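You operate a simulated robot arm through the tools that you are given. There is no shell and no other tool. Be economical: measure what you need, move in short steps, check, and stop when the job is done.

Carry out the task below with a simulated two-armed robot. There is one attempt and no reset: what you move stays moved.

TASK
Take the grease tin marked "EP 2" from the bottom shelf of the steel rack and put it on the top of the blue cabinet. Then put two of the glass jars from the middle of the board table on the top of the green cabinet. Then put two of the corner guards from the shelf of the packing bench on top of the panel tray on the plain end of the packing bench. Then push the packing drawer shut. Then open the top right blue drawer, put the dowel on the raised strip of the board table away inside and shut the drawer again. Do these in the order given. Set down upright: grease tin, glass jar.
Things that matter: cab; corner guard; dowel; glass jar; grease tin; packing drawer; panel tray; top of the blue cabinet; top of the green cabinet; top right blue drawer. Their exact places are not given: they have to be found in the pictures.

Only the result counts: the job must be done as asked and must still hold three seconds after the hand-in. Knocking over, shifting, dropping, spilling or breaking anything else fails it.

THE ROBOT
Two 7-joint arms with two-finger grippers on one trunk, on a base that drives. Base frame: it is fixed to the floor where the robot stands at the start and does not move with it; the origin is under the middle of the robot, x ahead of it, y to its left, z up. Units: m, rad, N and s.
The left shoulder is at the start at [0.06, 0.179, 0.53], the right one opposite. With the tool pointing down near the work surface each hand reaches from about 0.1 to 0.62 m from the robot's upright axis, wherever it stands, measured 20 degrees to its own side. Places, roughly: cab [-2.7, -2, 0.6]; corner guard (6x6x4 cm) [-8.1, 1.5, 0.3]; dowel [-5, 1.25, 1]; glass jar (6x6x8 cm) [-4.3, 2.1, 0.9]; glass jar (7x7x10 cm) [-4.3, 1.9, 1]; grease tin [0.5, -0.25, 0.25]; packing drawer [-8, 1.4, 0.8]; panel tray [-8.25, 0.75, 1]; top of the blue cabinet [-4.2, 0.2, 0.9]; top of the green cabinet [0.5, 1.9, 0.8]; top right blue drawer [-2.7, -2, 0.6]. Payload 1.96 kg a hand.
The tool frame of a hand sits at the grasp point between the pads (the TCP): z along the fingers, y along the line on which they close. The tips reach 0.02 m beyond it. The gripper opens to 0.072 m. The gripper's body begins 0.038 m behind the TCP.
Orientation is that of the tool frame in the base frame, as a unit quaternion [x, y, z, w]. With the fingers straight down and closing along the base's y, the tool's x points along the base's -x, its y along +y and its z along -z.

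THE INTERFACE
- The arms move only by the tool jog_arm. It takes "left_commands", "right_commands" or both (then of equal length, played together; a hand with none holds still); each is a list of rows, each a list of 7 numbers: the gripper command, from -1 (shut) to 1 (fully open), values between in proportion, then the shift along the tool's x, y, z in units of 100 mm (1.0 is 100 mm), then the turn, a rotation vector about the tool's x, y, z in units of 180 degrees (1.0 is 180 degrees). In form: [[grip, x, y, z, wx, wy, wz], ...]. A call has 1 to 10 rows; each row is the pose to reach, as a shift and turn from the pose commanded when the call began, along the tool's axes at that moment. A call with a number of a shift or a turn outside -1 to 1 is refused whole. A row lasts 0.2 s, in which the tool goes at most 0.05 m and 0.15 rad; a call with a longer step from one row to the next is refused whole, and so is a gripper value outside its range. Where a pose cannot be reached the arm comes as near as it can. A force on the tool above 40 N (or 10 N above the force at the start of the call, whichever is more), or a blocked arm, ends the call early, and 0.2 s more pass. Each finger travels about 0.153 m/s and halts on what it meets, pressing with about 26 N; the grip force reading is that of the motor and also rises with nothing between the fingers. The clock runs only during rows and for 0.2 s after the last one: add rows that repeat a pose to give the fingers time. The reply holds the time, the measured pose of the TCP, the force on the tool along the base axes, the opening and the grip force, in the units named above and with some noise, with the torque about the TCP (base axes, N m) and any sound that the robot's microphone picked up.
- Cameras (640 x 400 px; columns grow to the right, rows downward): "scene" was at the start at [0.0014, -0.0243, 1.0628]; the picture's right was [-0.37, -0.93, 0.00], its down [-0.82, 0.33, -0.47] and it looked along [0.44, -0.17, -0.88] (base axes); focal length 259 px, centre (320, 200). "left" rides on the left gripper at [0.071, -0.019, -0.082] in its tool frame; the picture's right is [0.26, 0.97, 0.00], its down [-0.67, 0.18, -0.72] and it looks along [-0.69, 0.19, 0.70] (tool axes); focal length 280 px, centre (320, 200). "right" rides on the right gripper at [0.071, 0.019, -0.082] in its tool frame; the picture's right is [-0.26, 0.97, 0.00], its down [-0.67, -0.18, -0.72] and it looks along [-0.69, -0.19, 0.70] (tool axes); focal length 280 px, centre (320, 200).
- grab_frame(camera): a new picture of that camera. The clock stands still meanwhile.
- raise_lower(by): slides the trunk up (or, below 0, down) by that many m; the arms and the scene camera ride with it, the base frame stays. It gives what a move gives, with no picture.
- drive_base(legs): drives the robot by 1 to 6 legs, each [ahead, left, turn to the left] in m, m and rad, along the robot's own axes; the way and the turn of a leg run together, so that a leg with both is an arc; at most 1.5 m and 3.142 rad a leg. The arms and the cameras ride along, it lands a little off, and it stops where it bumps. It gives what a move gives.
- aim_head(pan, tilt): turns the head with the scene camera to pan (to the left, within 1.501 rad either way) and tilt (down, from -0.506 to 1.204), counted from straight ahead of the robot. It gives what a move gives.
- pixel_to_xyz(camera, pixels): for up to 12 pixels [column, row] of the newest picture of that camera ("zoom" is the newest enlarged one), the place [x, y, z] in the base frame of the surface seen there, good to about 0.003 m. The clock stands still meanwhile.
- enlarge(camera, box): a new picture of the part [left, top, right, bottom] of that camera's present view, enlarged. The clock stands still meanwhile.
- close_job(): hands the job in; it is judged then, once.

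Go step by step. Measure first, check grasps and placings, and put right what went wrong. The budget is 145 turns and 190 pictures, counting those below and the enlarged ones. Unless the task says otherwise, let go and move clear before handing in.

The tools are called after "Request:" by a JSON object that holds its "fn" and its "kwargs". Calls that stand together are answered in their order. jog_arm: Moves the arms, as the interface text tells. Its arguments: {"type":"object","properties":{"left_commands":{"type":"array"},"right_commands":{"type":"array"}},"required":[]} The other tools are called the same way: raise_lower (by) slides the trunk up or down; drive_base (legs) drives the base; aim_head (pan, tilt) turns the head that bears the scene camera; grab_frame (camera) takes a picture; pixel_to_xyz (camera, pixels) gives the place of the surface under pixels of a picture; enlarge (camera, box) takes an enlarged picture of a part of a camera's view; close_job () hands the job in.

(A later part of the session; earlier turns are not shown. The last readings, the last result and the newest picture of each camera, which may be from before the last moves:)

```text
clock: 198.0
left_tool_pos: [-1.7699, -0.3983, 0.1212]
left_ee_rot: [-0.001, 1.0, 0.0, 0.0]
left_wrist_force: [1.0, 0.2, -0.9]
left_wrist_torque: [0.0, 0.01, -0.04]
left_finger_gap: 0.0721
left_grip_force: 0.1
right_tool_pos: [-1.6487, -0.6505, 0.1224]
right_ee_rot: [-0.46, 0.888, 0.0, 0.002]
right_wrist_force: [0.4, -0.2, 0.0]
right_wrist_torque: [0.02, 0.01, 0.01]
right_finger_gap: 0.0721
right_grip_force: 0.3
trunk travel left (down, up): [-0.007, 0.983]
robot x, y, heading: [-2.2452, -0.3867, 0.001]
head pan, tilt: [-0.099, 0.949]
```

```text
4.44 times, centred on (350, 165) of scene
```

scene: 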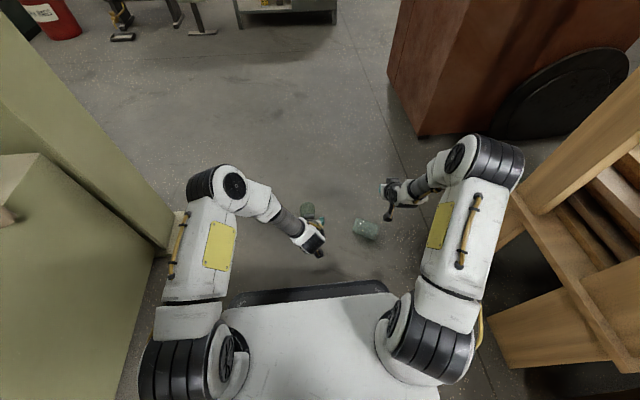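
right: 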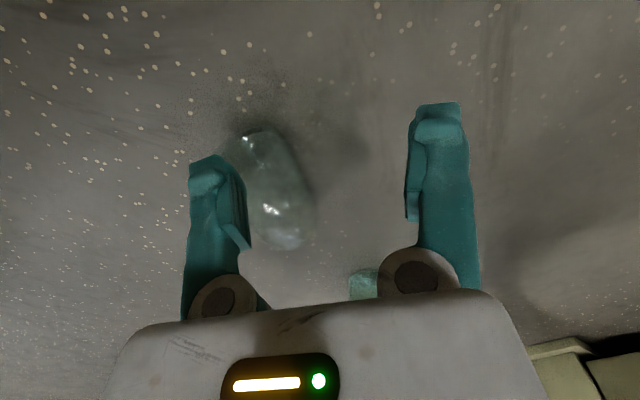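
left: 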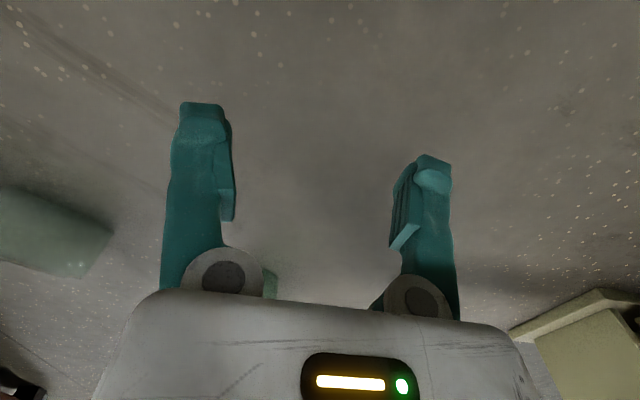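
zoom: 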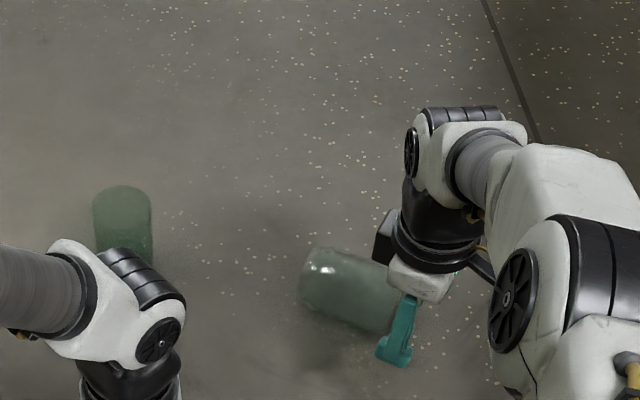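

The arm is at its reach limit; the base must come closer. I drive 0.15 ahead and 0.02 left, then fine-adjust.

Request:
{"fn": "drive_base", "kwargs": {"legs": [[0.15, 0.02, 0]]}}

Request:
{"fn": "grab_frame", "kwargs": {"camera": "right"}}

```text
clock: 199.3
left_tool_pos: [-1.6203, -0.3785, 0.1221]
left_ee_rot: [-0.001, 1.0, -0.001, 0.0]
left_wrist_force: [-0.6, 0.9, -0.2]
left_wrist_torque: [0.04, 0.0, -0.02]
left_finger_gap: 0.0721
left_grip_force: 0.0
right_tool_pos: [-1.5, -0.6304, 0.1215]
right_ee_rot: [-0.461, 0.888, 0.0, 0.001]
right_wrist_force: [-0.8, -0.2, -0.2]
right_wrist_torque: [0.02, 0.01, -0.01]
right_finger_gap: 0.072
right_grip_force: 0.1
trunk travel left (down, up): [-0.007, 0.983]
robot x, y, heading: [-2.0974, -0.3665, 0.007]
head pan, tilt: [-0.099, 0.949]
```

```text
108 pictures are left
```

right: 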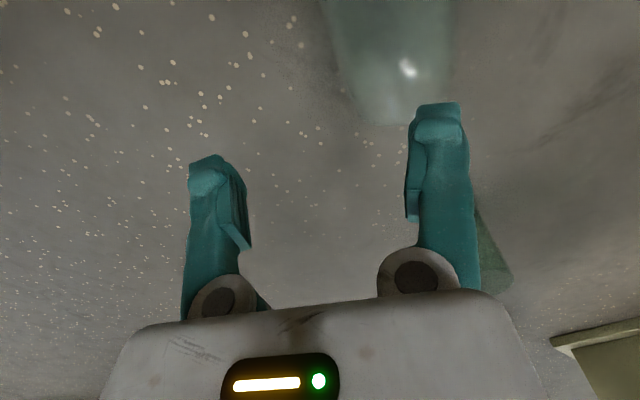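

C now shows up-right of the fingers; a shift of +27 mm x and +48 mm y (tool) centres it. I do so and check.

Request:
{"fn": "jog_arm", "kwargs": {"right_commands": [[1, 0.09, 0.16, 0, 0, 0, 0], [1, 0.18, 0.32, 0, 0, 0, 0], [1, 0.27, 0.48, 0, 0, 0, 0], [1, 0.27, 0.48, 0, 0, 0, 0]]}}

Request:
{"fn": "grab_frame", "kwargs": {"camera": "right"}}

Request:
{"fn": "enlarge", "kwargs": {"camera": "scene", "box": [280, 160, 460, 280]}}

```text
clock: 200.3
left_tool_pos: [-1.6194, -0.3783, 0.1219]
left_ee_rot: [-0.002, 1.0, 0.0, -0.001]
left_wrist_force: [0.0, 0.3, -0.7]
left_wrist_torque: [-0.01, 0.02, -0.03]
left_finger_gap: 0.0721
left_grip_force: 0.1
right_tool_pos: [-1.5546, -0.6265, 0.121]
right_ee_rot: [-0.461, 0.887, 0.0, 0.001]
right_wrist_force: [0.1, 0.0, 0.3]
right_wrist_torque: [-0.01, 0.0, -0.01]
right_finger_gap: 0.0723
right_grip_force: 0.1
trunk travel left (down, up): [-0.007, 0.983]
robot x, y, heading: [-2.0989, -0.3668, 0.001]
head pan, tilt: [-0.099, 0.949]
```

```text
107 pictures are left
```

right: 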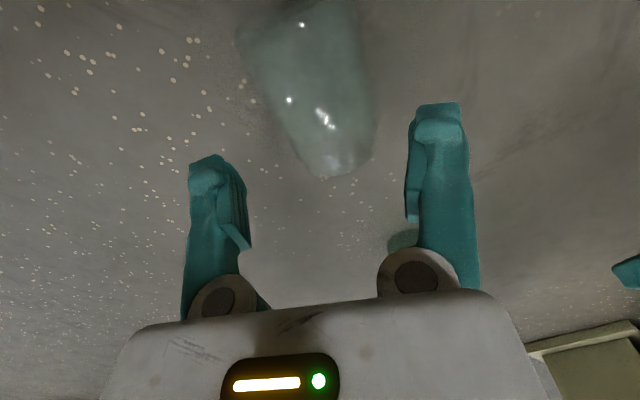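

```text
3.33 times, centred on (370, 220) of scene
```

zoom: 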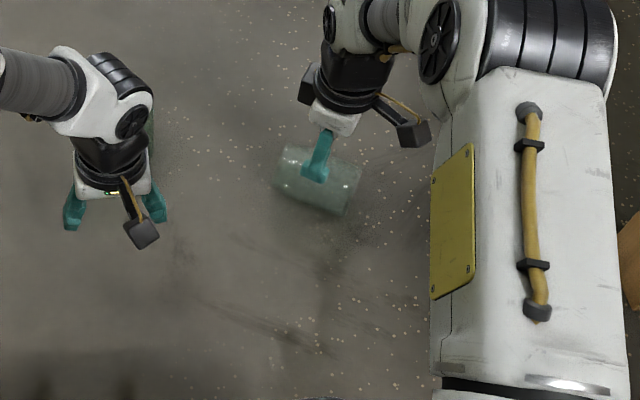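

The projected axis matches C within about 1 mm. I descend to z≈0.034 and close.

Request:
{"fn": "jog_arm", "kwargs": {"right_commands": [[1, 0, 0, 0.2, 0, 0, 0], [1, 0, 0, 0.4, 0, 0, 0], [1, 0, 0, 0.55, 0, 0, 0], [1, 0, 0, 0.68, 0, 0, 0], [1, 0, 0, 0.79, 0, 0, 0], [1, 0, 0, 0.87, 0, 0, 0], [1, 0, 0, 0.87, 0, 0, 0]]}}

Request:
{"fn": "grab_frame", "kwargs": {"camera": "right"}}

```text
clock: 201.9
left_tool_pos: [-1.6217, -0.3792, 0.1239]
left_ee_rot: [-0.002, 1.0, 0.0, 0.002]
left_wrist_force: [-0.1, -0.5, -0.1]
left_wrist_torque: [0.03, 0.03, -0.04]
left_finger_gap: 0.072
left_grip_force: 0.1
right_tool_pos: [-1.5546, -0.6246, 0.0364]
right_ee_rot: [-0.461, 0.887, -0.001, 0.002]
right_wrist_force: [-6.0, 2.0, 22.9]
right_wrist_torque: [0.09, 0.07, 0.29]
right_finger_gap: 0.0724
right_grip_force: 0.5
trunk travel left (down, up): [-0.007, 0.983]
robot x, y, heading: [-2.0972, -0.3675, 0.005]
head pan, tilt: [-0.099, 0.949]
```

```text
105 pictures are left
```

right: 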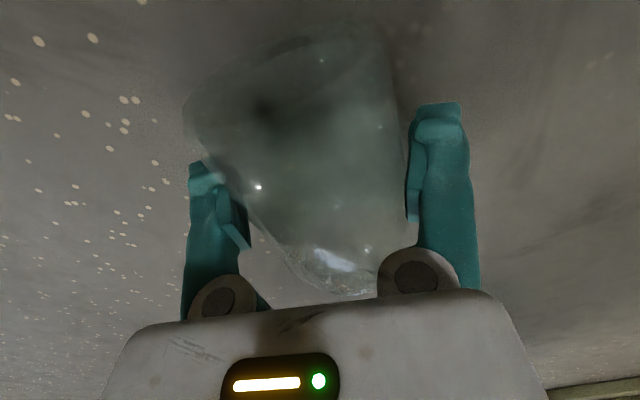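

A 23 N push shows the fingers are snug on C's sides, already level with its axis. I ease up 2 mm and close.

Request:
{"fn": "jog_arm", "kwargs": {"right_commands": [[1, 0, 0, -0.02, 0, 0, 0], [0.5, 0, 0, -0.02, 0, 0, 0], [-1, 0, 0, -0.02, 0, 0, 0], [-1, 0, 0, -0.02, 0, 0, 0], [-1, 0, 0, -0.02, 0, 0, 0]]}}

Request:
{"fn": "grab_frame", "kwargs": {"camera": "right"}}

Request:
{"fn": "enlarge", "kwargs": {"camera": "scene", "box": [280, 160, 460, 280]}}

```text
clock: 203.1
left_tool_pos: [-1.6204, -0.3785, 0.1226]
left_ee_rot: [-0.002, 1.0, 0.0, 0.0]
left_wrist_force: [0.1, -0.1, -0.4]
left_wrist_torque: [0.02, 0.01, -0.02]
left_finger_gap: 0.0721
left_grip_force: 0.0
right_tool_pos: [-1.5558, -0.6242, 0.0369]
right_ee_rot: [-0.46, 0.888, 0.0, 0.001]
right_wrist_force: [3.4, 1.2, 4.5]
right_wrist_torque: [-0.02, -0.01, 0.11]
right_finger_gap: 0.0715
right_grip_force: 25.7
trunk travel left (down, up): [-0.007, 0.983]
robot x, y, heading: [-2.0966, -0.3649, 0.001]
head pan, tilt: [-0.099, 0.949]
```

```text
104 pictures are left
```

right: 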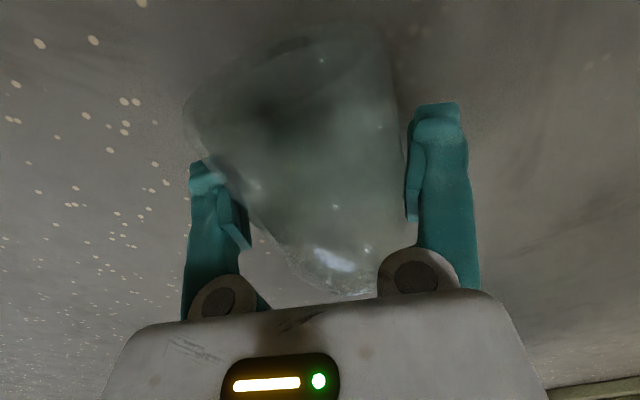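

```text
3.33 times, centred on (370, 220) of scene
```

zoom: 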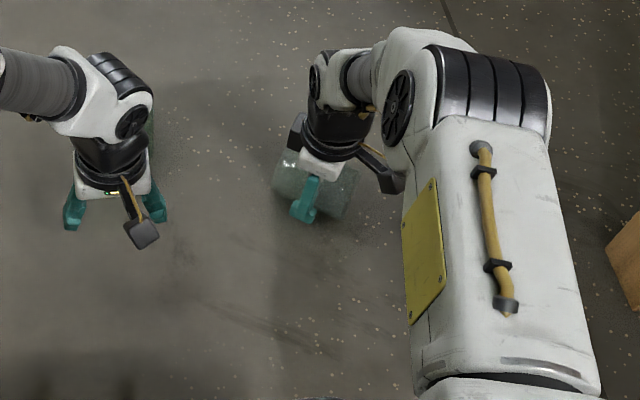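

Gap 0.0715: C's body is about 7 cm, nearly the full opening, gripped at its widest now. I lift 4 cm to test the hold.

Request:
{"fn": "jog_arm", "kwargs": {"right_commands": [[-1, 0, 0, -0.08, 0, 0, 0], [-1, 0, 0, -0.16, 0, 0, 0], [-1, 0, 0, -0.26, 0, 0, 0], [-1, 0, 0, -0.36, 0, 0, 0], [-1, 0, 0, -0.46, 0, 0, 0], [-1, 0, 0, -0.46, 0, 0, 0]]}}

Request:
{"fn": "grab_frame", "kwargs": {"camera": "right"}}

Request:
{"fn": "enlarge", "kwargs": {"camera": "scene", "box": [280, 160, 460, 280]}}

```text
clock: 204.5
left_tool_pos: [-1.6214, -0.3787, 0.1219]
left_ee_rot: [-0.002, 1.0, 0.0, -0.001]
left_wrist_force: [0.2, 0.3, -0.1]
left_wrist_torque: [-0.02, -0.03, 0.0]
left_finger_gap: 0.072
left_grip_force: 0.0
right_tool_pos: [-1.554, -0.6242, 0.0822]
right_ee_rot: [-0.461, 0.887, 0.001, 0.0]
right_wrist_force: [-0.8, 0.2, -2.3]
right_wrist_torque: [0.01, -0.02, 0.0]
right_finger_gap: 0.068
right_grip_force: 25.9
trunk travel left (down, up): [-0.007, 0.983]
robot x, y, heading: [-2.0986, -0.3683, 0.003]
head pan, tilt: [-0.099, 0.949]
```

```text
102 pictures are left
```

right: 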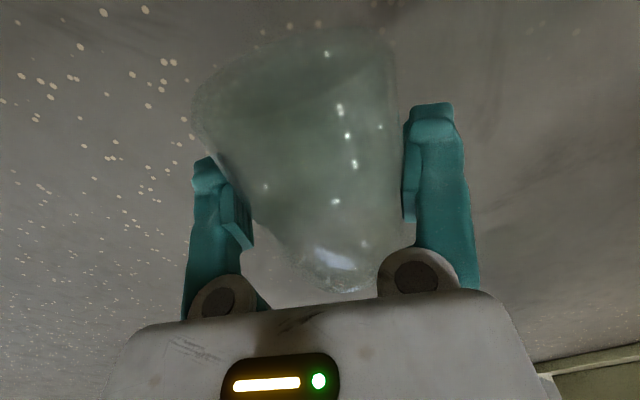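

```text
3.33 times, centred on (370, 220) of scene
```

zoom: 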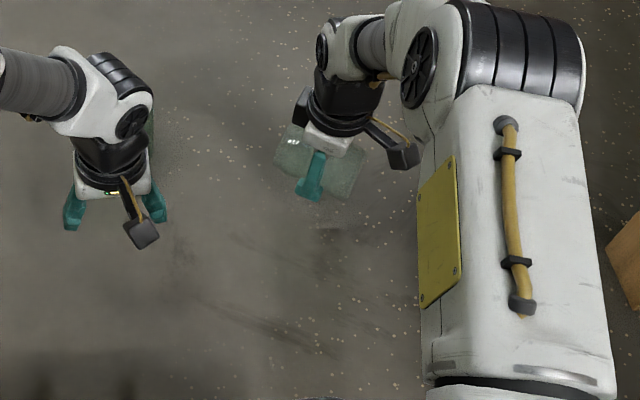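

C is lifted securely (gap 0.068 at its true diameter). Next I view jar B with the left hand for a vertical regrip.

Request:
{"fn": "grab_frame", "kwargs": {"camera": "left"}}

Request:
{"fn": "enlarge", "kwargs": {"camera": "scene", "box": [250, 140, 370, 220]}}

Request:
{"fn": "pixel_to_xyz", "kwargs": {"camera": "zoom", "pixels": [[320, 200], [330, 140], [370, 230], [290, 180]]}}

```text
100 pictures are left
```

left: 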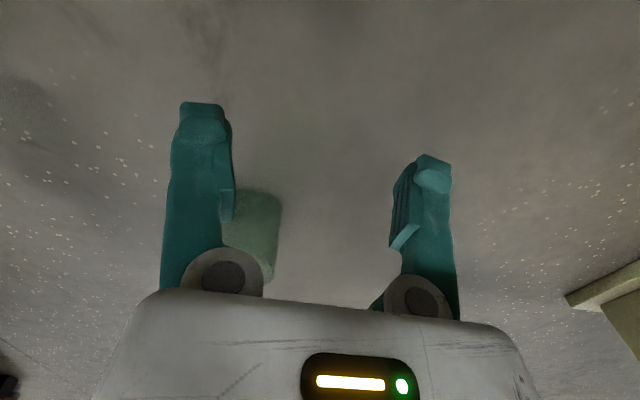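

```text
5.00 times, centred on (310, 180) of scene
```

zoom: 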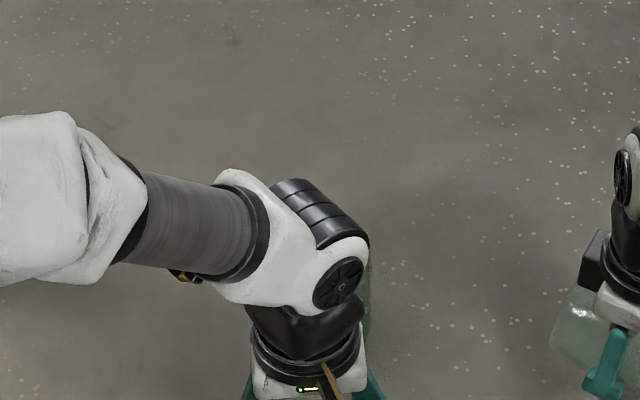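

```text
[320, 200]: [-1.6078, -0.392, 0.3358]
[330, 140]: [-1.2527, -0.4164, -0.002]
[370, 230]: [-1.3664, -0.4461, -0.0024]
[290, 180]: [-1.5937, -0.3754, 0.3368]
```

B's axis is estimated near (-1.467,-0.407). I raise 5 cm, drive 7 cm ahead, shift the left hand over, and look again.

Request:
{"fn": "raise_lower", "kwargs": {"by": 0.06}}

Request:
{"fn": "drive_base", "kwargs": {"legs": [[0.07, 0, 0]]}}

Request:
{"fn": "jog_arm", "kwargs": {"left_commands": [[1, 0, -0.14, 0, 0, 0, 0], [1, 0, -0.28, 0, 0, 0, 0], [1, 0, -0.28, 0, 0, 0, 0]]}}

Request:
{"fn": "grab_frame", "kwargs": {"camera": "left"}}

```text
clock: 205.5
left_tool_pos: [-1.6204, -0.3788, 0.181]
left_ee_rot: [-0.002, 1.0, 0.0, -0.001]
left_wrist_force: [-0.2, -0.5, -0.3]
left_wrist_torque: [0.0, 0.0, 0.01]
left_finger_gap: 0.0722
left_grip_force: 0.1
right_tool_pos: [-1.5543, -0.6238, 0.1423]
right_ee_rot: [-0.46, 0.888, 0.0, 0.0]
right_wrist_force: [-0.3, 0.9, -1.1]
right_wrist_torque: [0.0, 0.02, -0.01]
right_finger_gap: 0.0678
right_grip_force: 25.7
trunk travel left (down, up): [-0.067, 0.923]
robot x, y, heading: [-2.0964, -0.3643, 0.004]
head pan, tilt: [-0.099, 0.949]
```

```text
clock: 206.6
left_tool_pos: [-1.55, -0.3776, 0.1814]
left_ee_rot: [-0.002, 1.0, 0.0, -0.001]
left_wrist_force: [0.3, -0.2, 0.3]
left_wrist_torque: [0.0, 0.03, -0.02]
left_finger_gap: 0.0721
left_grip_force: 0.2
right_tool_pos: [-1.4838, -0.6229, 0.1425]
right_ee_rot: [-0.461, 0.887, 0.0, 0.001]
right_wrist_force: [0.1, 0.5, -2.3]
right_wrist_torque: [0.03, -0.02, 0.0]
right_finger_gap: 0.0676
right_grip_force: 26.1
trunk travel left (down, up): [-0.067, 0.923]
robot x, y, heading: [-2.0271, -0.3665, 0.003]
head pan, tilt: [-0.099, 0.949]
```

```text
clock: 207.4
left_tool_pos: [-1.549, -0.405, 0.1832]
left_ee_rot: [-0.001, 1.0, 0.0, 0.0]
left_wrist_force: [-1.3, -1.0, 0.1]
left_wrist_torque: [0.0, 0.02, 0.02]
left_finger_gap: 0.072
left_grip_force: 0.1
right_tool_pos: [-1.4827, -0.6242, 0.1428]
right_ee_rot: [-0.461, 0.887, 0.001, 0.001]
right_wrist_force: [0.9, 0.0, -1.3]
right_wrist_torque: [0.01, -0.01, 0.0]
right_finger_gap: 0.0673
right_grip_force: 25.8
trunk travel left (down, up): [-0.067, 0.923]
robot x, y, heading: [-2.0269, -0.3662, 0.005]
head pan, tilt: [-0.099, 0.949]
```

```text
98 pictures are left
```

left: 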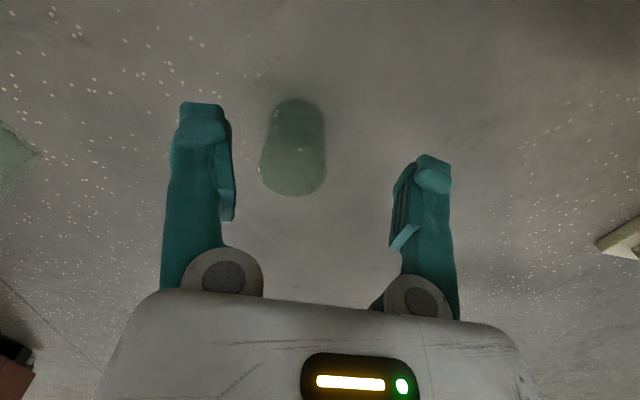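

B's axis by ray is (-1.465,-0.404). I move the left hand over it and down to z 0.05, and also check C in the right hand (gap 0.0673, slowly falling).

Request:
{"fn": "jog_arm", "kwargs": {"left_commands": [[1, -0.28, 0, 0, 0, 0, 0], [1, -0.56, 0, 0, 0, 0, 0], [1, -0.84, 0, 0.1, 0, 0, 0], [1, -0.84, 0, 0.3, 0, 0, 0], [1, -0.84, 0, 0.45, 0, 0, 0], [1, -0.84, 0, 0.45, 0, 0, 0]]}}

Request:
{"fn": "grab_frame", "kwargs": {"camera": "left"}}

Request:
{"fn": "grab_frame", "kwargs": {"camera": "right"}}

```text
clock: 208.8
left_tool_pos: [-1.4663, -0.4057, 0.137]
left_ee_rot: [-0.002, 1.0, -0.001, 0.001]
left_wrist_force: [0.3, 0.1, -0.4]
left_wrist_torque: [0.0, 0.04, 0.0]
left_finger_gap: 0.072
left_grip_force: 0.1
right_tool_pos: [-1.4824, -0.6242, 0.1412]
right_ee_rot: [-0.461, 0.887, 0.001, 0.001]
right_wrist_force: [0.7, 0.4, -1.1]
right_wrist_torque: [-0.01, 0.01, -0.01]
right_finger_gap: 0.0676
right_grip_force: 26.2
trunk travel left (down, up): [-0.067, 0.923]
robot x, y, heading: [-2.0255, -0.3631, 0.004]
head pan, tilt: [-0.099, 0.949]
```

```text
97 pictures are left
```

left: 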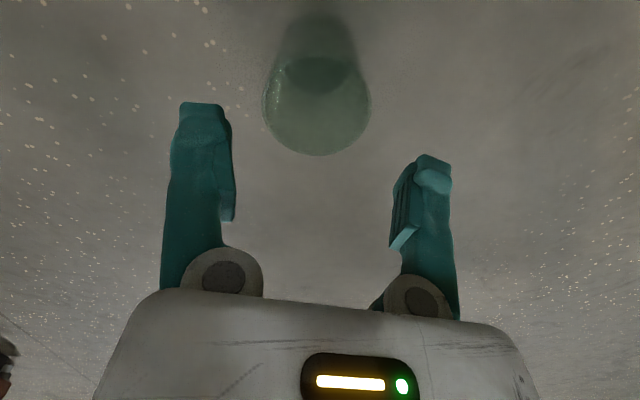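

```text
96 pictures are left
```

right: 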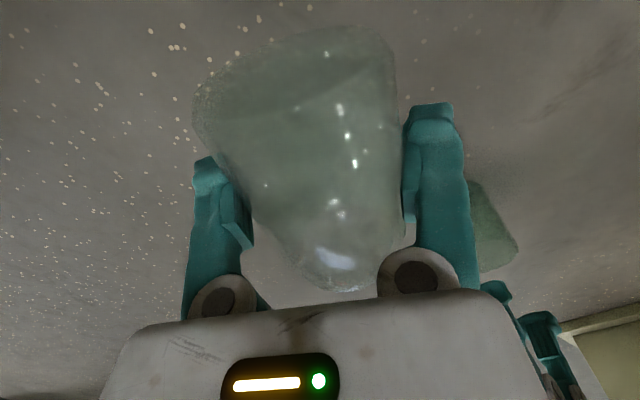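

B's rim is centred at (317,110) versus expected (320,108). I descend to z 0.05 and close.

Request:
{"fn": "jog_arm", "kwargs": {"left_commands": [[1, 0, -0.012, 0.2, 0, 0, 0], [1, 0, -0.012, 0.4, 0, 0, 0], [1, 0, -0.012, 0.6, 0, 0, 0], [1, 0, -0.012, 0.75, 0, 0, 0], [1, 0, -0.012, 0.87, 0, 0, 0], [1, 0, -0.012, 0.87, 0, 0, 0], [0.4, 0, -0.012, 0.87, 0, 0, 0], [-1, 0, -0.012, 0.87, 0, 0, 0], [-1, 0, -0.012, 0.87, 0, 0, 0], [-1, 0, -0.012, 0.87, 0, 0, 0]]}}

Request:
{"fn": "raise_lower", "kwargs": {"by": 0.06}}

Request:
{"fn": "grab_frame", "kwargs": {"camera": "left"}}

```text
clock: 211.0
left_tool_pos: [-1.4891, -0.3962, 0.065]
left_ee_rot: [-0.002, 1.0, 0.0, 0.0]
left_wrist_force: [-1.2, -0.1, 0.3]
left_wrist_torque: [-0.05, 0.01, 0.01]
left_finger_gap: 0.0
left_grip_force: 25.8
left hand out of reach, approached as far as the arm can: row 1, 2, 3, 4, 5, 6, 7, 8, 9, 10
right_tool_pos: [-1.4822, -0.6247, 0.143]
right_ee_rot: [-0.461, 0.888, 0.001, 0.001]
right_wrist_force: [0.3, -0.2, -2.2]
right_wrist_torque: [-0.02, 0.01, -0.02]
right_finger_gap: 0.0676
right_grip_force: 26.0
trunk travel left (down, up): [-0.067, 0.923]
robot x, y, heading: [-2.0254, -0.3644, -0.004]
head pan, tilt: [-0.099, 0.949]
```

```text
clock: 212.0
left_tool_pos: [-1.4882, -0.3974, 0.1243]
left_ee_rot: [-0.002, 1.0, 0.0, 0.0]
left_wrist_force: [0.0, 1.3, -0.2]
left_wrist_torque: [0.03, -0.02, 0.0]
left_finger_gap: 0.0001
left_grip_force: 25.8
right_tool_pos: [-1.4834, -0.6246, 0.203]
right_ee_rot: [-0.461, 0.888, 0.0, 0.001]
right_wrist_force: [0.3, 0.8, -1.5]
right_wrist_torque: [0.05, 0.01, -0.01]
right_finger_gap: 0.0673
right_grip_force: 25.7
trunk travel left (down, up): [-0.127, 0.863]
robot x, y, heading: [-2.0276, -0.3669, 0.004]
head pan, tilt: [-0.099, 0.949]
```

```text
95 pictures are left
```

left: 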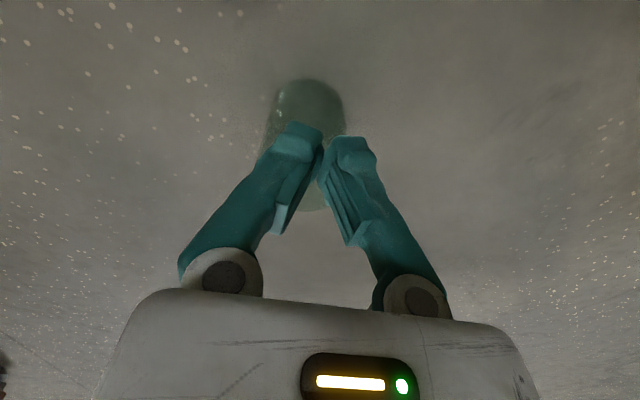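

The left arm hit its reach limit and closed behind B; B still stands. I open, bring the base 6 cm closer, and realign above it.

Request:
{"fn": "jog_arm", "kwargs": {"left_commands": [[0, 0, 0, 0, 0, 0, 0], [1, 0, 0, 0, 0, 0, 0], [1, 0, 0, 0, 0, 0, 0]]}}

Request:
{"fn": "drive_base", "kwargs": {"legs": [[0.06, 0, 0]]}}

Request:
{"fn": "jog_arm", "kwargs": {"left_commands": [[1, 0.15, -0.05, 0, 0, 0, 0], [1, 0.37, -0.09, 0, 0, 0, 0], [1, 0.37, -0.09, 0, 0, 0, 0]]}}

Request:
{"fn": "grab_frame", "kwargs": {"camera": "left"}}

```text
clock: 212.8
left_tool_pos: [-1.4888, -0.3955, 0.1241]
left_ee_rot: [-0.002, 1.0, 0.0, 0.0]
left_wrist_force: [0.2, -0.1, 0.6]
left_wrist_torque: [0.01, 0.0, 0.0]
left_finger_gap: 0.0718
left_grip_force: 0.1
right_tool_pos: [-1.4826, -0.6235, 0.202]
right_ee_rot: [-0.461, 0.888, 0.0, 0.001]
right_wrist_force: [0.1, -0.9, -1.3]
right_wrist_torque: [-0.02, 0.02, -0.02]
right_finger_gap: 0.0672
right_grip_force: 25.7
trunk travel left (down, up): [-0.127, 0.863]
robot x, y, heading: [-2.0299, -0.3675, -0.0]
head pan, tilt: [-0.099, 0.949]
```

```text
clock: 213.7
left_tool_pos: [-1.4294, -0.3963, 0.1244]
left_ee_rot: [-0.002, 1.0, -0.001, 0.0]
left_wrist_force: [0.4, -0.6, 0.1]
left_wrist_torque: [-0.01, 0.0, 0.03]
left_finger_gap: 0.0721
left_grip_force: 0.1
right_tool_pos: [-1.4233, -0.6233, 0.2004]
right_ee_rot: [-0.461, 0.887, 0.0, 0.001]
right_wrist_force: [-0.2, 0.2, -1.0]
right_wrist_torque: [0.02, -0.03, 0.02]
right_finger_gap: 0.0674
right_grip_force: 26.0
trunk travel left (down, up): [-0.127, 0.863]
robot x, y, heading: [-1.9656, -0.363, 0.001]
head pan, tilt: [-0.099, 0.949]
```

```text
clock: 214.5
left_tool_pos: [-1.4669, -0.4047, 0.1264]
left_ee_rot: [-0.003, 1.0, 0.0, 0.0]
left_wrist_force: [0.3, -1.1, -0.8]
left_wrist_torque: [-0.03, 0.01, -0.01]
left_finger_gap: 0.0721
left_grip_force: 0.0
right_tool_pos: [-1.4232, -0.6233, 0.2023]
right_ee_rot: [-0.461, 0.888, 0.001, 0.001]
right_wrist_force: [-0.3, -1.3, -2.2]
right_wrist_torque: [0.0, 0.0, 0.02]
right_finger_gap: 0.0673
right_grip_force: 25.9
trunk travel left (down, up): [-0.127, 0.863]
robot x, y, heading: [-1.9663, -0.3638, 0.005]
head pan, tilt: [-0.099, 0.949]
```

```text
94 pictures are left
```

left: 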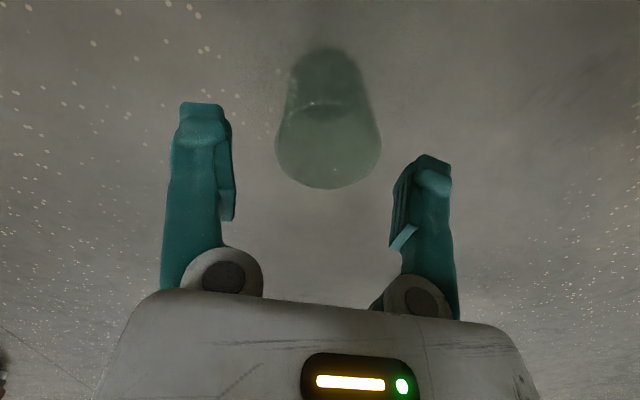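

B was nudged slightly, to about (-1.453,-0.396). I correct, lower 2.5 cm, and check again.

Request:
{"fn": "jog_arm", "kwargs": {"left_commands": [[1, -0.07, 0.045, 0, 0, 0, 0], [1, -0.137, 0.09, 0, 0, 0, 0], [1, -0.137, 0.09, 0, 0, 0, 0]]}}

Request:
{"fn": "raise_lower", "kwargs": {"by": -0.02}}

Request:
{"fn": "grab_frame", "kwargs": {"camera": "left"}}

```text
clock: 215.3
left_tool_pos: [-1.4532, -0.3958, 0.1249]
left_ee_rot: [-0.003, 1.0, 0.0, 0.0]
left_wrist_force: [0.5, -0.1, -0.4]
left_wrist_torque: [-0.06, -0.04, -0.01]
left_finger_gap: 0.0718
left_grip_force: 0.0
right_tool_pos: [-1.424, -0.6225, 0.2029]
right_ee_rot: [-0.461, 0.887, 0.001, 0.001]
right_wrist_force: [0.3, 0.1, -1.7]
right_wrist_torque: [0.02, -0.02, -0.01]
right_finger_gap: 0.0671
right_grip_force: 25.6
trunk travel left (down, up): [-0.127, 0.863]
robot x, y, heading: [-1.9661, -0.3629, 0.002]
head pan, tilt: [-0.099, 0.949]
```

```text
clock: 216.0
left_tool_pos: [-1.4529, -0.3954, 0.106]
left_ee_rot: [-0.002, 1.0, 0.0, 0.0]
left_wrist_force: [0.8, 0.3, 0.3]
left_wrist_torque: [-0.01, 0.01, 0.02]
left_finger_gap: 0.072
left_grip_force: 0.1
right_tool_pos: [-1.4229, -0.6227, 0.1818]
right_ee_rot: [-0.461, 0.888, 0.001, 0.0]
right_wrist_force: [0.1, 0.2, -1.8]
right_wrist_torque: [-0.03, 0.01, -0.04]
right_finger_gap: 0.067
right_grip_force: 25.9
trunk travel left (down, up): [-0.107, 0.883]
robot x, y, heading: [-1.9662, -0.3696, 0.001]
head pan, tilt: [-0.099, 0.949]
```

```text
93 pictures are left
```

left: 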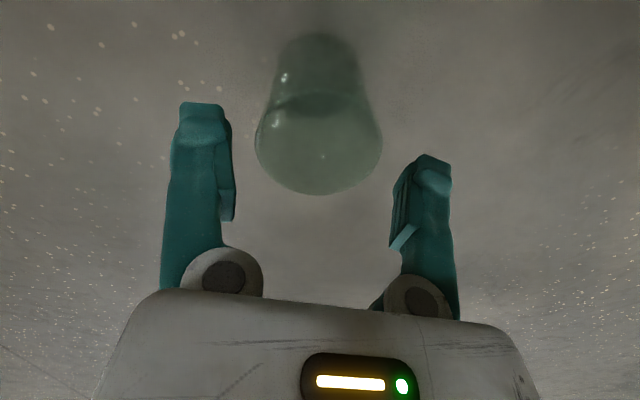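

Rim centre (318,146) versus expected (320,142): aligned. I lower 5.6 cm and close.

Request:
{"fn": "raise_lower", "kwargs": {"by": -0.056}}

Request:
{"fn": "jog_arm", "kwargs": {"left_commands": [[0.6, 0, 0, 0, 0, 0, 0], [0, 0, 0, 0, 0, 0, 0], [-1, 0, 0, 0, 0, 0, 0], [-1, 0, 0, 0, 0, 0, 0], [-1, 0, 0, 0, 0, 0, 0]]}}

Request:
{"fn": "grab_frame", "kwargs": {"camera": "left"}}

```text
clock: 216.8
left_tool_pos: [-1.4508, -0.3959, 0.0579]
left_ee_rot: [-0.002, 1.0, -0.001, 0.005]
left_wrist_force: [-2.4, 0.8, 15.4]
left_wrist_torque: [0.04, -0.3, 0.07]
left_finger_gap: 0.072
left_grip_force: 0.1
right_tool_pos: [-1.4234, -0.6234, 0.1299]
right_ee_rot: [-0.462, 0.887, 0.001, 0.001]
right_wrist_force: [-0.3, 0.9, -1.8]
right_wrist_torque: [0.0, -0.01, -0.02]
right_finger_gap: 0.0671
right_grip_force: 26.0
trunk travel left (down, up): [-0.055, 0.935]
robot x, y, heading: [-1.9627, -0.3672, 0.001]
head pan, tilt: [-0.099, 0.949]
stopped: the force on the tool passed its limit at 53 N (the readings are from after the stop); the commanded pose is now the measured one
```

```text
clock: 218.0
left_tool_pos: [-1.4495, -0.3963, 0.0586]
left_ee_rot: [-0.003, 1.0, -0.001, 0.003]
left_wrist_force: [4.5, 2.4, 19.9]
left_wrist_torque: [0.02, -0.67, 0.09]
left_finger_gap: 0.0706
left_grip_force: 26.0
right_tool_pos: [-1.4221, -0.6237, 0.1314]
right_ee_rot: [-0.462, 0.887, 0.0, 0.001]
right_wrist_force: [-0.7, -0.3, -1.4]
right_wrist_torque: [0.03, 0.0, -0.02]
right_finger_gap: 0.0672
right_grip_force: 25.5
trunk travel left (down, up): [-0.055, 0.935]
robot x, y, heading: [-1.9685, -0.3651, 0.001]
head pan, tilt: [-0.099, 0.949]
```

```text
92 pictures are left
```

left: 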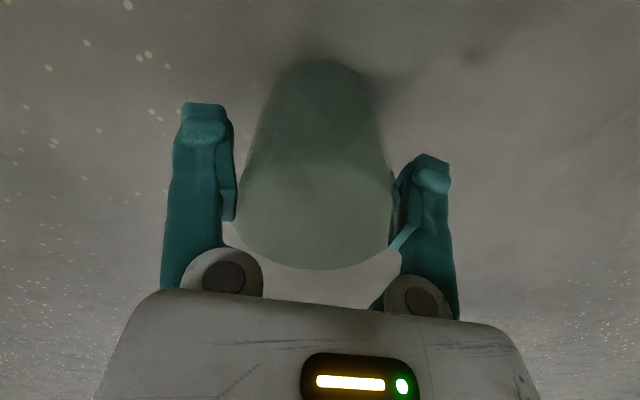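

The rim is wedged high, near the palm (gap 0.0706). I open, raise 14 mm so the pads meet the body properly, and close again.

Request:
{"fn": "jog_arm", "kwargs": {"left_commands": [[1, 0, 0, 0, 0, 0, 0], [1, 0, 0, 0, 0, 0, 0], [1, 0, 0, -0.07, 0, 0, 0], [1, 0, 0, -0.14, 0, 0, 0], [1, 0, 0, -0.14, 0, 0, 0], [0.4, 0, 0, -0.14, 0, 0, 0], [-1, 0, 0, -0.14, 0, 0, 0], [-1, 0, 0, -0.14, 0, 0, 0], [-1, 0, 0, -0.14, 0, 0, 0]]}}

Request:
{"fn": "grab_frame", "kwargs": {"camera": "left"}}

```text
clock: 220.0
left_tool_pos: [-1.4503, -0.3973, 0.0706]
left_ee_rot: [-0.002, 1.0, -0.001, 0.002]
left_wrist_force: [-0.1, 1.2, 0.1]
left_wrist_torque: [-0.04, 0.03, -0.01]
left_finger_gap: 0.0606
left_grip_force: 26.0
right_tool_pos: [-1.4233, -0.6239, 0.1302]
right_ee_rot: [-0.462, 0.887, 0.0, 0.001]
right_wrist_force: [-0.1, -0.2, -1.1]
right_wrist_torque: [-0.04, 0.0, 0.03]
right_finger_gap: 0.0668
right_grip_force: 25.8
trunk travel left (down, up): [-0.055, 0.935]
robot x, y, heading: [-1.9639, -0.3639, 0.004]
head pan, tilt: [-0.099, 0.949]
```

```text
91 pictures are left
```

left: 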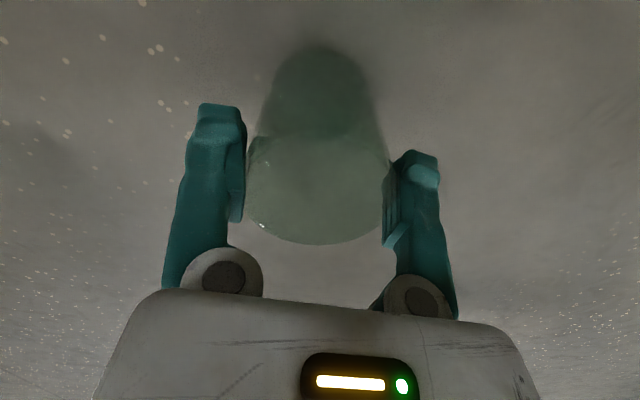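

B is now gripped at its true diameter (0.0606). C's gap has crept to 0.0668, so I set C back on the floor, and regrip it with its axis well inside the pads.

Request:
{"fn": "jog_arm", "kwargs": {"right_commands": [[-1, 0, 0, 0.2, 0, 0, 0], [-1, 0, 0, 0.4, 0, 0, 0], [-1, 0, 0, 0.6, 0, 0, 0], [-1, 0, 0, 0.75, 0, 0, 0], [-1, 0, 0, 0.84, 0, 0, 0], [-1, 0, 0, 0.87, 0, 0, 0], [-1, 0, 0, 0.87, 0, 0, 0]]}}

Request:
{"fn": "grab_frame", "kwargs": {"camera": "right"}}

```text
clock: 221.6
left_tool_pos: [-1.4511, -0.3975, 0.0707]
left_ee_rot: [-0.002, 1.0, -0.001, 0.001]
left_wrist_force: [-0.3, -0.4, 0.4]
left_wrist_torque: [0.01, -0.01, 0.02]
left_finger_gap: 0.0607
left_grip_force: 26.0
right_tool_pos: [-1.4229, -0.6236, 0.0436]
right_ee_rot: [-0.461, 0.887, 0.0, 0.001]
right_wrist_force: [0.1, 0.1, -1.6]
right_wrist_torque: [0.02, -0.02, -0.01]
right_finger_gap: 0.0666
right_grip_force: 25.9
trunk travel left (down, up): [-0.055, 0.935]
robot x, y, heading: [-1.9683, -0.3664, 0.004]
head pan, tilt: [-0.099, 0.949]
```

```text
90 pictures are left
```

right: 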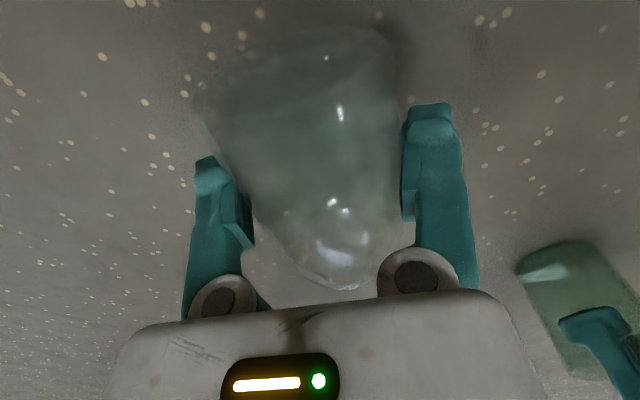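

C is not yet touching. I lower until contact, open, set the height to 0.042, and close again.

Request:
{"fn": "jog_arm", "kwargs": {"right_commands": [[-1, 0, 0, 0.03, 0, 0, 0], [-1, 0, 0, 0.055, 0, 0, 0], [-1, 0, 0, 0.07, 0, 0, 0], [0.9, 0, 0, 0.07, 0, 0, 0], [1, 0, 0, 0.02, 0, 0, 0], [1, 0, 0, 0.02, 0, 0, 0], [0.7, 0, 0, 0.02, 0, 0, 0], [-1, 0, 0, 0.02, 0, 0, 0], [-1, 0, 0, 0.02, 0, 0, 0], [-1, 0, 0, 0.02, 0, 0, 0]]}}

Request:
{"fn": "grab_frame", "kwargs": {"camera": "right"}}

```text
clock: 223.8
left_tool_pos: [-1.4524, -0.3961, 0.0717]
left_ee_rot: [-0.002, 1.0, -0.001, 0.002]
left_wrist_force: [-0.2, -0.6, -0.5]
left_wrist_torque: [0.01, -0.01, 0.0]
left_finger_gap: 0.0608
left_grip_force: 26.4
right_tool_pos: [-1.4234, -0.6225, 0.0424]
right_ee_rot: [-0.461, 0.887, 0.0, 0.001]
right_wrist_force: [0.5, 0.7, -0.5]
right_wrist_torque: [0.07, 0.0, -0.04]
right_finger_gap: 0.0664
right_grip_force: 26.0
trunk travel left (down, up): [-0.055, 0.935]
robot x, y, heading: [-1.9664, -0.3653, 0.007]
head pan, tilt: [-0.099, 0.949]
```

```text
89 pictures are left
```

right: 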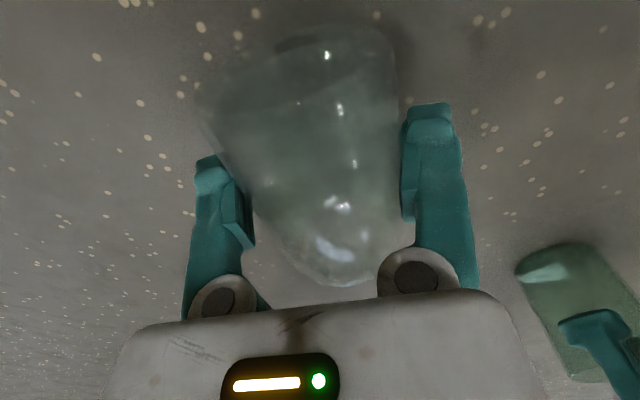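

C is regripped (0.0664). I raise the trunk 0.4 m and tilt the right hand 45° so C begins to turn upright, mouth up.

Request:
{"fn": "raise_lower", "kwargs": {"by": 0.4}}

Request:
{"fn": "jog_arm", "kwargs": {"right_commands": [[-1, 0, 0, 0, 0, -0.04, 0], [-1, 0, 0, 0, 0, -0.08, 0], [-1, 0, 0, 0, 0, -0.12, 0], [-1, 0, 0, 0, 0, -0.16, 0], [-1, 0, 0, 0, 0, -0.2, 0], [-1, 0, 0, 0, 0, -0.24, 0], [-1, 0, 0, 0, 0, -0.25, 0]]}}

Request:
{"fn": "grab_frame", "kwargs": {"camera": "right"}}

Request:
{"fn": "grab_frame", "kwargs": {"camera": "left"}}

```text
clock: 227.7
left_tool_pos: [-1.4501, -0.3976, 0.4711]
left_ee_rot: [-0.003, 1.0, -0.001, 0.002]
left_wrist_force: [0.8, 0.2, -0.8]
left_wrist_torque: [0.01, 0.02, -0.01]
left_finger_gap: 0.0603
left_grip_force: 26.2
right_tool_pos: [-1.4229, -0.6217, 0.4422]
right_ee_rot: [-0.461, 0.887, 0.001, 0.001]
right_wrist_force: [0.0, -0.5, -2.0]
right_wrist_torque: [0.03, -0.02, -0.02]
right_finger_gap: 0.0658
right_grip_force: 26.5
trunk travel left (down, up): [-0.455, 0.535]
robot x, y, heading: [-1.9656, -0.3684, 0.007]
head pan, tilt: [-0.099, 0.949]
```

```text
clock: 229.2
left_tool_pos: [-1.4514, -0.3967, 0.4714]
left_ee_rot: [-0.002, 1.0, 0.0, 0.002]
left_wrist_force: [-0.9, 0.4, 0.0]
left_wrist_torque: [-0.01, -0.01, -0.01]
left_finger_gap: 0.0601
left_grip_force: 26.0
right_tool_pos: [-1.4237, -0.6238, 0.4418]
right_ee_rot: [-0.425, 0.819, 0.177, 0.342]
right_wrist_force: [0.5, 0.0, -2.0]
right_wrist_torque: [0.01, 0.02, 0.01]
right_finger_gap: 0.0656
right_grip_force: 26.3
trunk travel left (down, up): [-0.455, 0.535]
robot x, y, heading: [-1.9698, -0.3644, 0.001]
head pan, tilt: [-0.099, 0.949]
```

```text
88 pictures are left
```

right: 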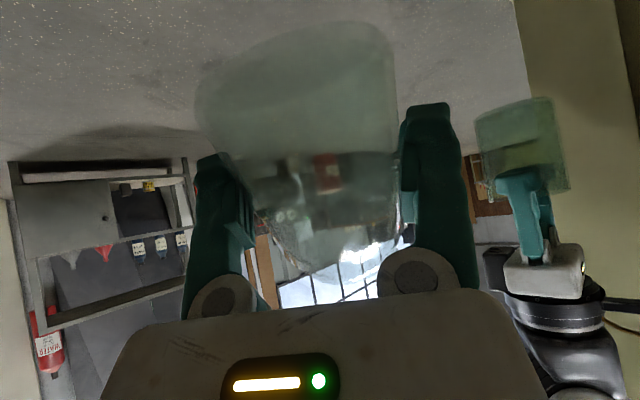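

```text
87 pictures are left
```

left: 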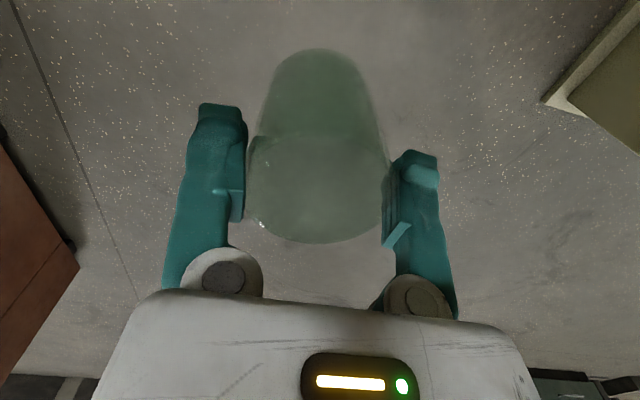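

Both hold. I finish tilting C upright, then yaw the right hand to point forward.

Request:
{"fn": "jog_arm", "kwargs": {"right_commands": [[-1, 0, 0, 0, 0, -0.04, 0], [-1, 0, 0, 0, 0, -0.08, 0], [-1, 0, 0, 0, 0, -0.12, 0], [-1, 0, 0, 0, 0, -0.16, 0], [-1, 0, 0, 0, 0, -0.2, 0], [-1, 0, 0, 0, 0, -0.24, 0], [-1, 0, 0, 0, 0, -0.25, 0]]}}

Request:
{"fn": "jog_arm", "kwargs": {"right_commands": [[-1, 0, 0, 0, 0.045, 0, 0], [-1, 0, 0, 0, 0.09, 0, 0], [-1, 0, 0, 0, 0.135, 0, 0], [-1, 0, 0, 0, 0.18, 0, 0], [-1, 0, 0, 0, 0.225, 0, 0], [-1, 0, 0, 0, 0.27, 0, 0], [-1, 0, 0, 0, 0.305, 0, 0]]}}

Request:
{"fn": "grab_frame", "kwargs": {"camera": "right"}}

Request:
{"fn": "grab_frame", "kwargs": {"camera": "scene"}}

```text
clock: 230.8
left_tool_pos: [-1.45, -0.3971, 0.4714]
left_ee_rot: [-0.003, 1.0, -0.001, 0.002]
left_wrist_force: [0.7, -0.1, -2.1]
left_wrist_torque: [-0.03, 0.02, -0.02]
left_finger_gap: 0.0604
left_grip_force: 25.9
right_tool_pos: [-1.4012, -0.5697, 0.5111]
right_ee_rot: [-0.349, 0.691, 0.298, 0.559]
right_wrist_force: [0.0, -0.5, -0.9]
right_wrist_torque: [0.01, 0.0, -0.04]
right_finger_gap: 0.0652
right_grip_force: 25.9
right hand out of reach, approached as far as the arm can: row 3, 4, 5, 6, 7
trunk travel left (down, up): [-0.455, 0.535]
robot x, y, heading: [-1.9657, -0.3652, 0.004]
head pan, tilt: [-0.099, 0.949]
```

```text
clock: 232.1
left_tool_pos: [-1.4516, -0.3969, 0.47]
left_ee_rot: [-0.003, 1.0, -0.001, 0.001]
left_wrist_force: [-0.2, -0.3, -1.1]
left_wrist_torque: [-0.01, 0.01, -0.01]
left_finger_gap: 0.0603
left_grip_force: 26.2
right_tool_pos: [-1.3957, -0.6678, 0.5361]
right_ee_rot: [-0.214, 0.747, -0.045, 0.628]
right_wrist_force: [-1.0, -0.1, -1.2]
right_wrist_torque: [-0.02, 0.04, 0.01]
right_finger_gap: 0.0647
right_grip_force: 26.1
right hand out of reach, approached as far as the arm can: row 6
trunk travel left (down, up): [-0.455, 0.535]
robot x, y, heading: [-1.9697, -0.3643, 0.001]
head pan, tilt: [-0.099, 0.949]
stopped in row 6 (right hand): the arm was blocked; the commanded pose is now the measured one
```

```text
86 pictures are left
```

right: 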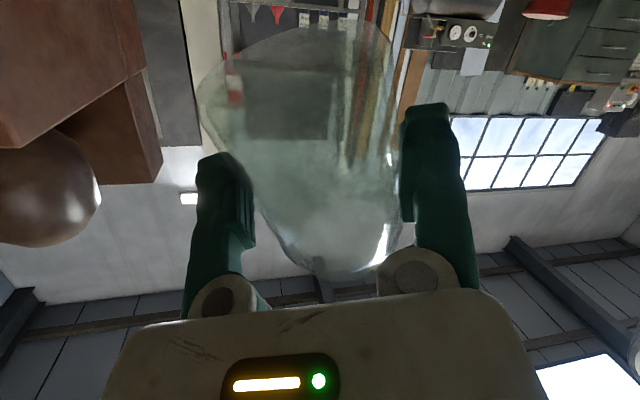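

```text
85 pictures are left
```

scene: 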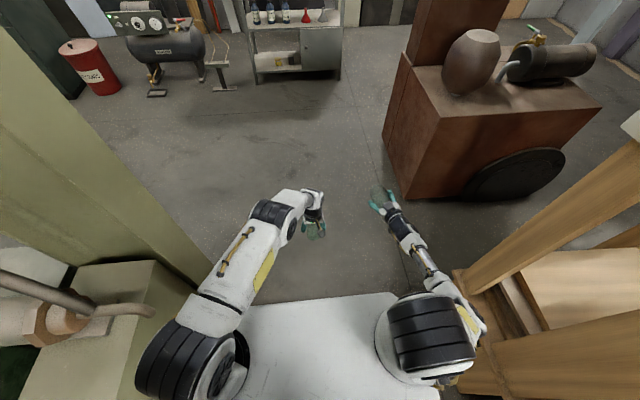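

C is creeping outward in the right hand (rim at (340,275), gap 0.0647), and the arm is at full stretch with C leaning about 23°. I pull the hand 0.1 m in and level the fingers so C stands upright and cannot slide off the tips.

Request:
{"fn": "jog_arm", "kwargs": {"right_commands": [[-1, 0, 0, -0.25, 0.002, -0.013, 0.022], [-1, 0, 0, -0.5, 0.005, -0.027, 0.045], [-1, 0, 0, -0.75, 0.007, -0.04, 0.067], [-1, 0, 0, -1, 0.01, -0.053, 0.09], [-1, 0, 0, -1, 0.0118, -0.066, 0.111]]}}

Request:
{"fn": "grab_frame", "kwargs": {"camera": "right"}}

```text
clock: 233.4
left_tool_pos: [-1.4518, -0.3967, 0.4703]
left_ee_rot: [-0.003, 1.0, 0.0, 0.001]
left_wrist_force: [-0.4, -0.8, -1.5]
left_wrist_torque: [0.02, 0.0, 0.03]
left_finger_gap: 0.0603
left_grip_force: 25.9
right_tool_pos: [-1.5153, -0.7277, 0.548]
right_ee_rot: [-0.116, 0.73, 0.036, 0.673]
right_wrist_force: [0.3, 0.3, -1.8]
right_wrist_torque: [0.04, 0.01, 0.0]
right_finger_gap: 0.065
right_grip_force: 26.5
trunk travel left (down, up): [-0.455, 0.535]
robot x, y, heading: [-1.9693, -0.364, 0.003]
head pan, tilt: [-0.099, 0.949]
stopped in row 5 (right hand): the arm was blocked; the commanded pose is now the measured one
```

```text
84 pictures are left
```

right: 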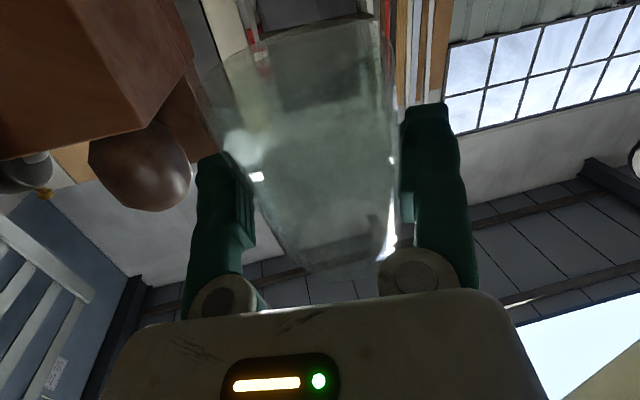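

C is nearly upright now; the arm was blocked, likely close to the wooden rack. I drive gently forward out of the passage and look around.

Request:
{"fn": "drive_base", "kwargs": {"legs": [[0, 0.05, 0], [0.6, 0.05, 0]]}}

Request:
{"fn": "grab_frame", "kwargs": {"camera": "right"}}

Request:
{"fn": "grab_frame", "kwargs": {"camera": "scene"}}

```text
clock: 237.3
left_tool_pos: [-0.8497, -0.2937, 0.4717]
left_ee_rot: [-0.005, 1.0, -0.001, 0.002]
left_wrist_force: [-0.2, -0.3, -1.0]
left_wrist_torque: [0.0, 0.02, 0.02]
left_finger_gap: 0.0599
left_grip_force: 25.7
right_tool_pos: [-0.9144, -0.6261, 0.5469]
right_ee_rot: [-0.118, 0.731, 0.037, 0.671]
right_wrist_force: [0.2, 0.4, -2.6]
right_wrist_torque: [0.0, 0.0, -0.01]
right_finger_gap: 0.0645
right_grip_force: 26.0
trunk travel left (down, up): [-0.455, 0.535]
robot x, y, heading: [-1.3679, -0.2645, 0.008]
head pan, tilt: [-0.099, 0.949]
```

```text
83 pictures are left
```

right: 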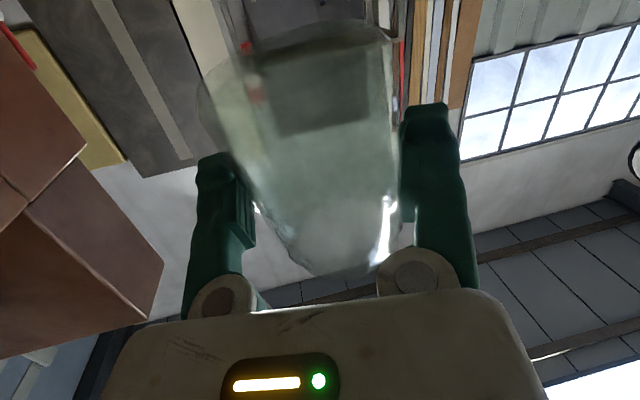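

```text
82 pictures are left
```

scene: 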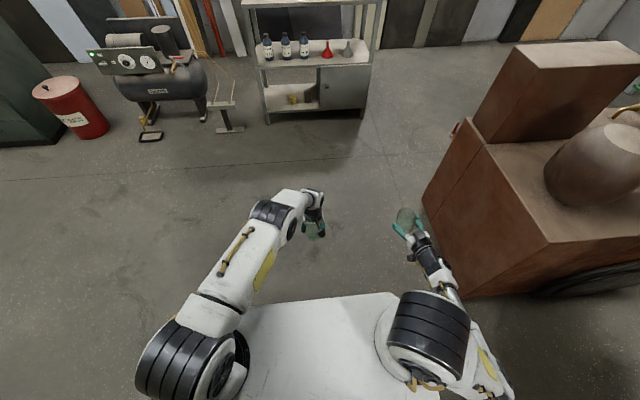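

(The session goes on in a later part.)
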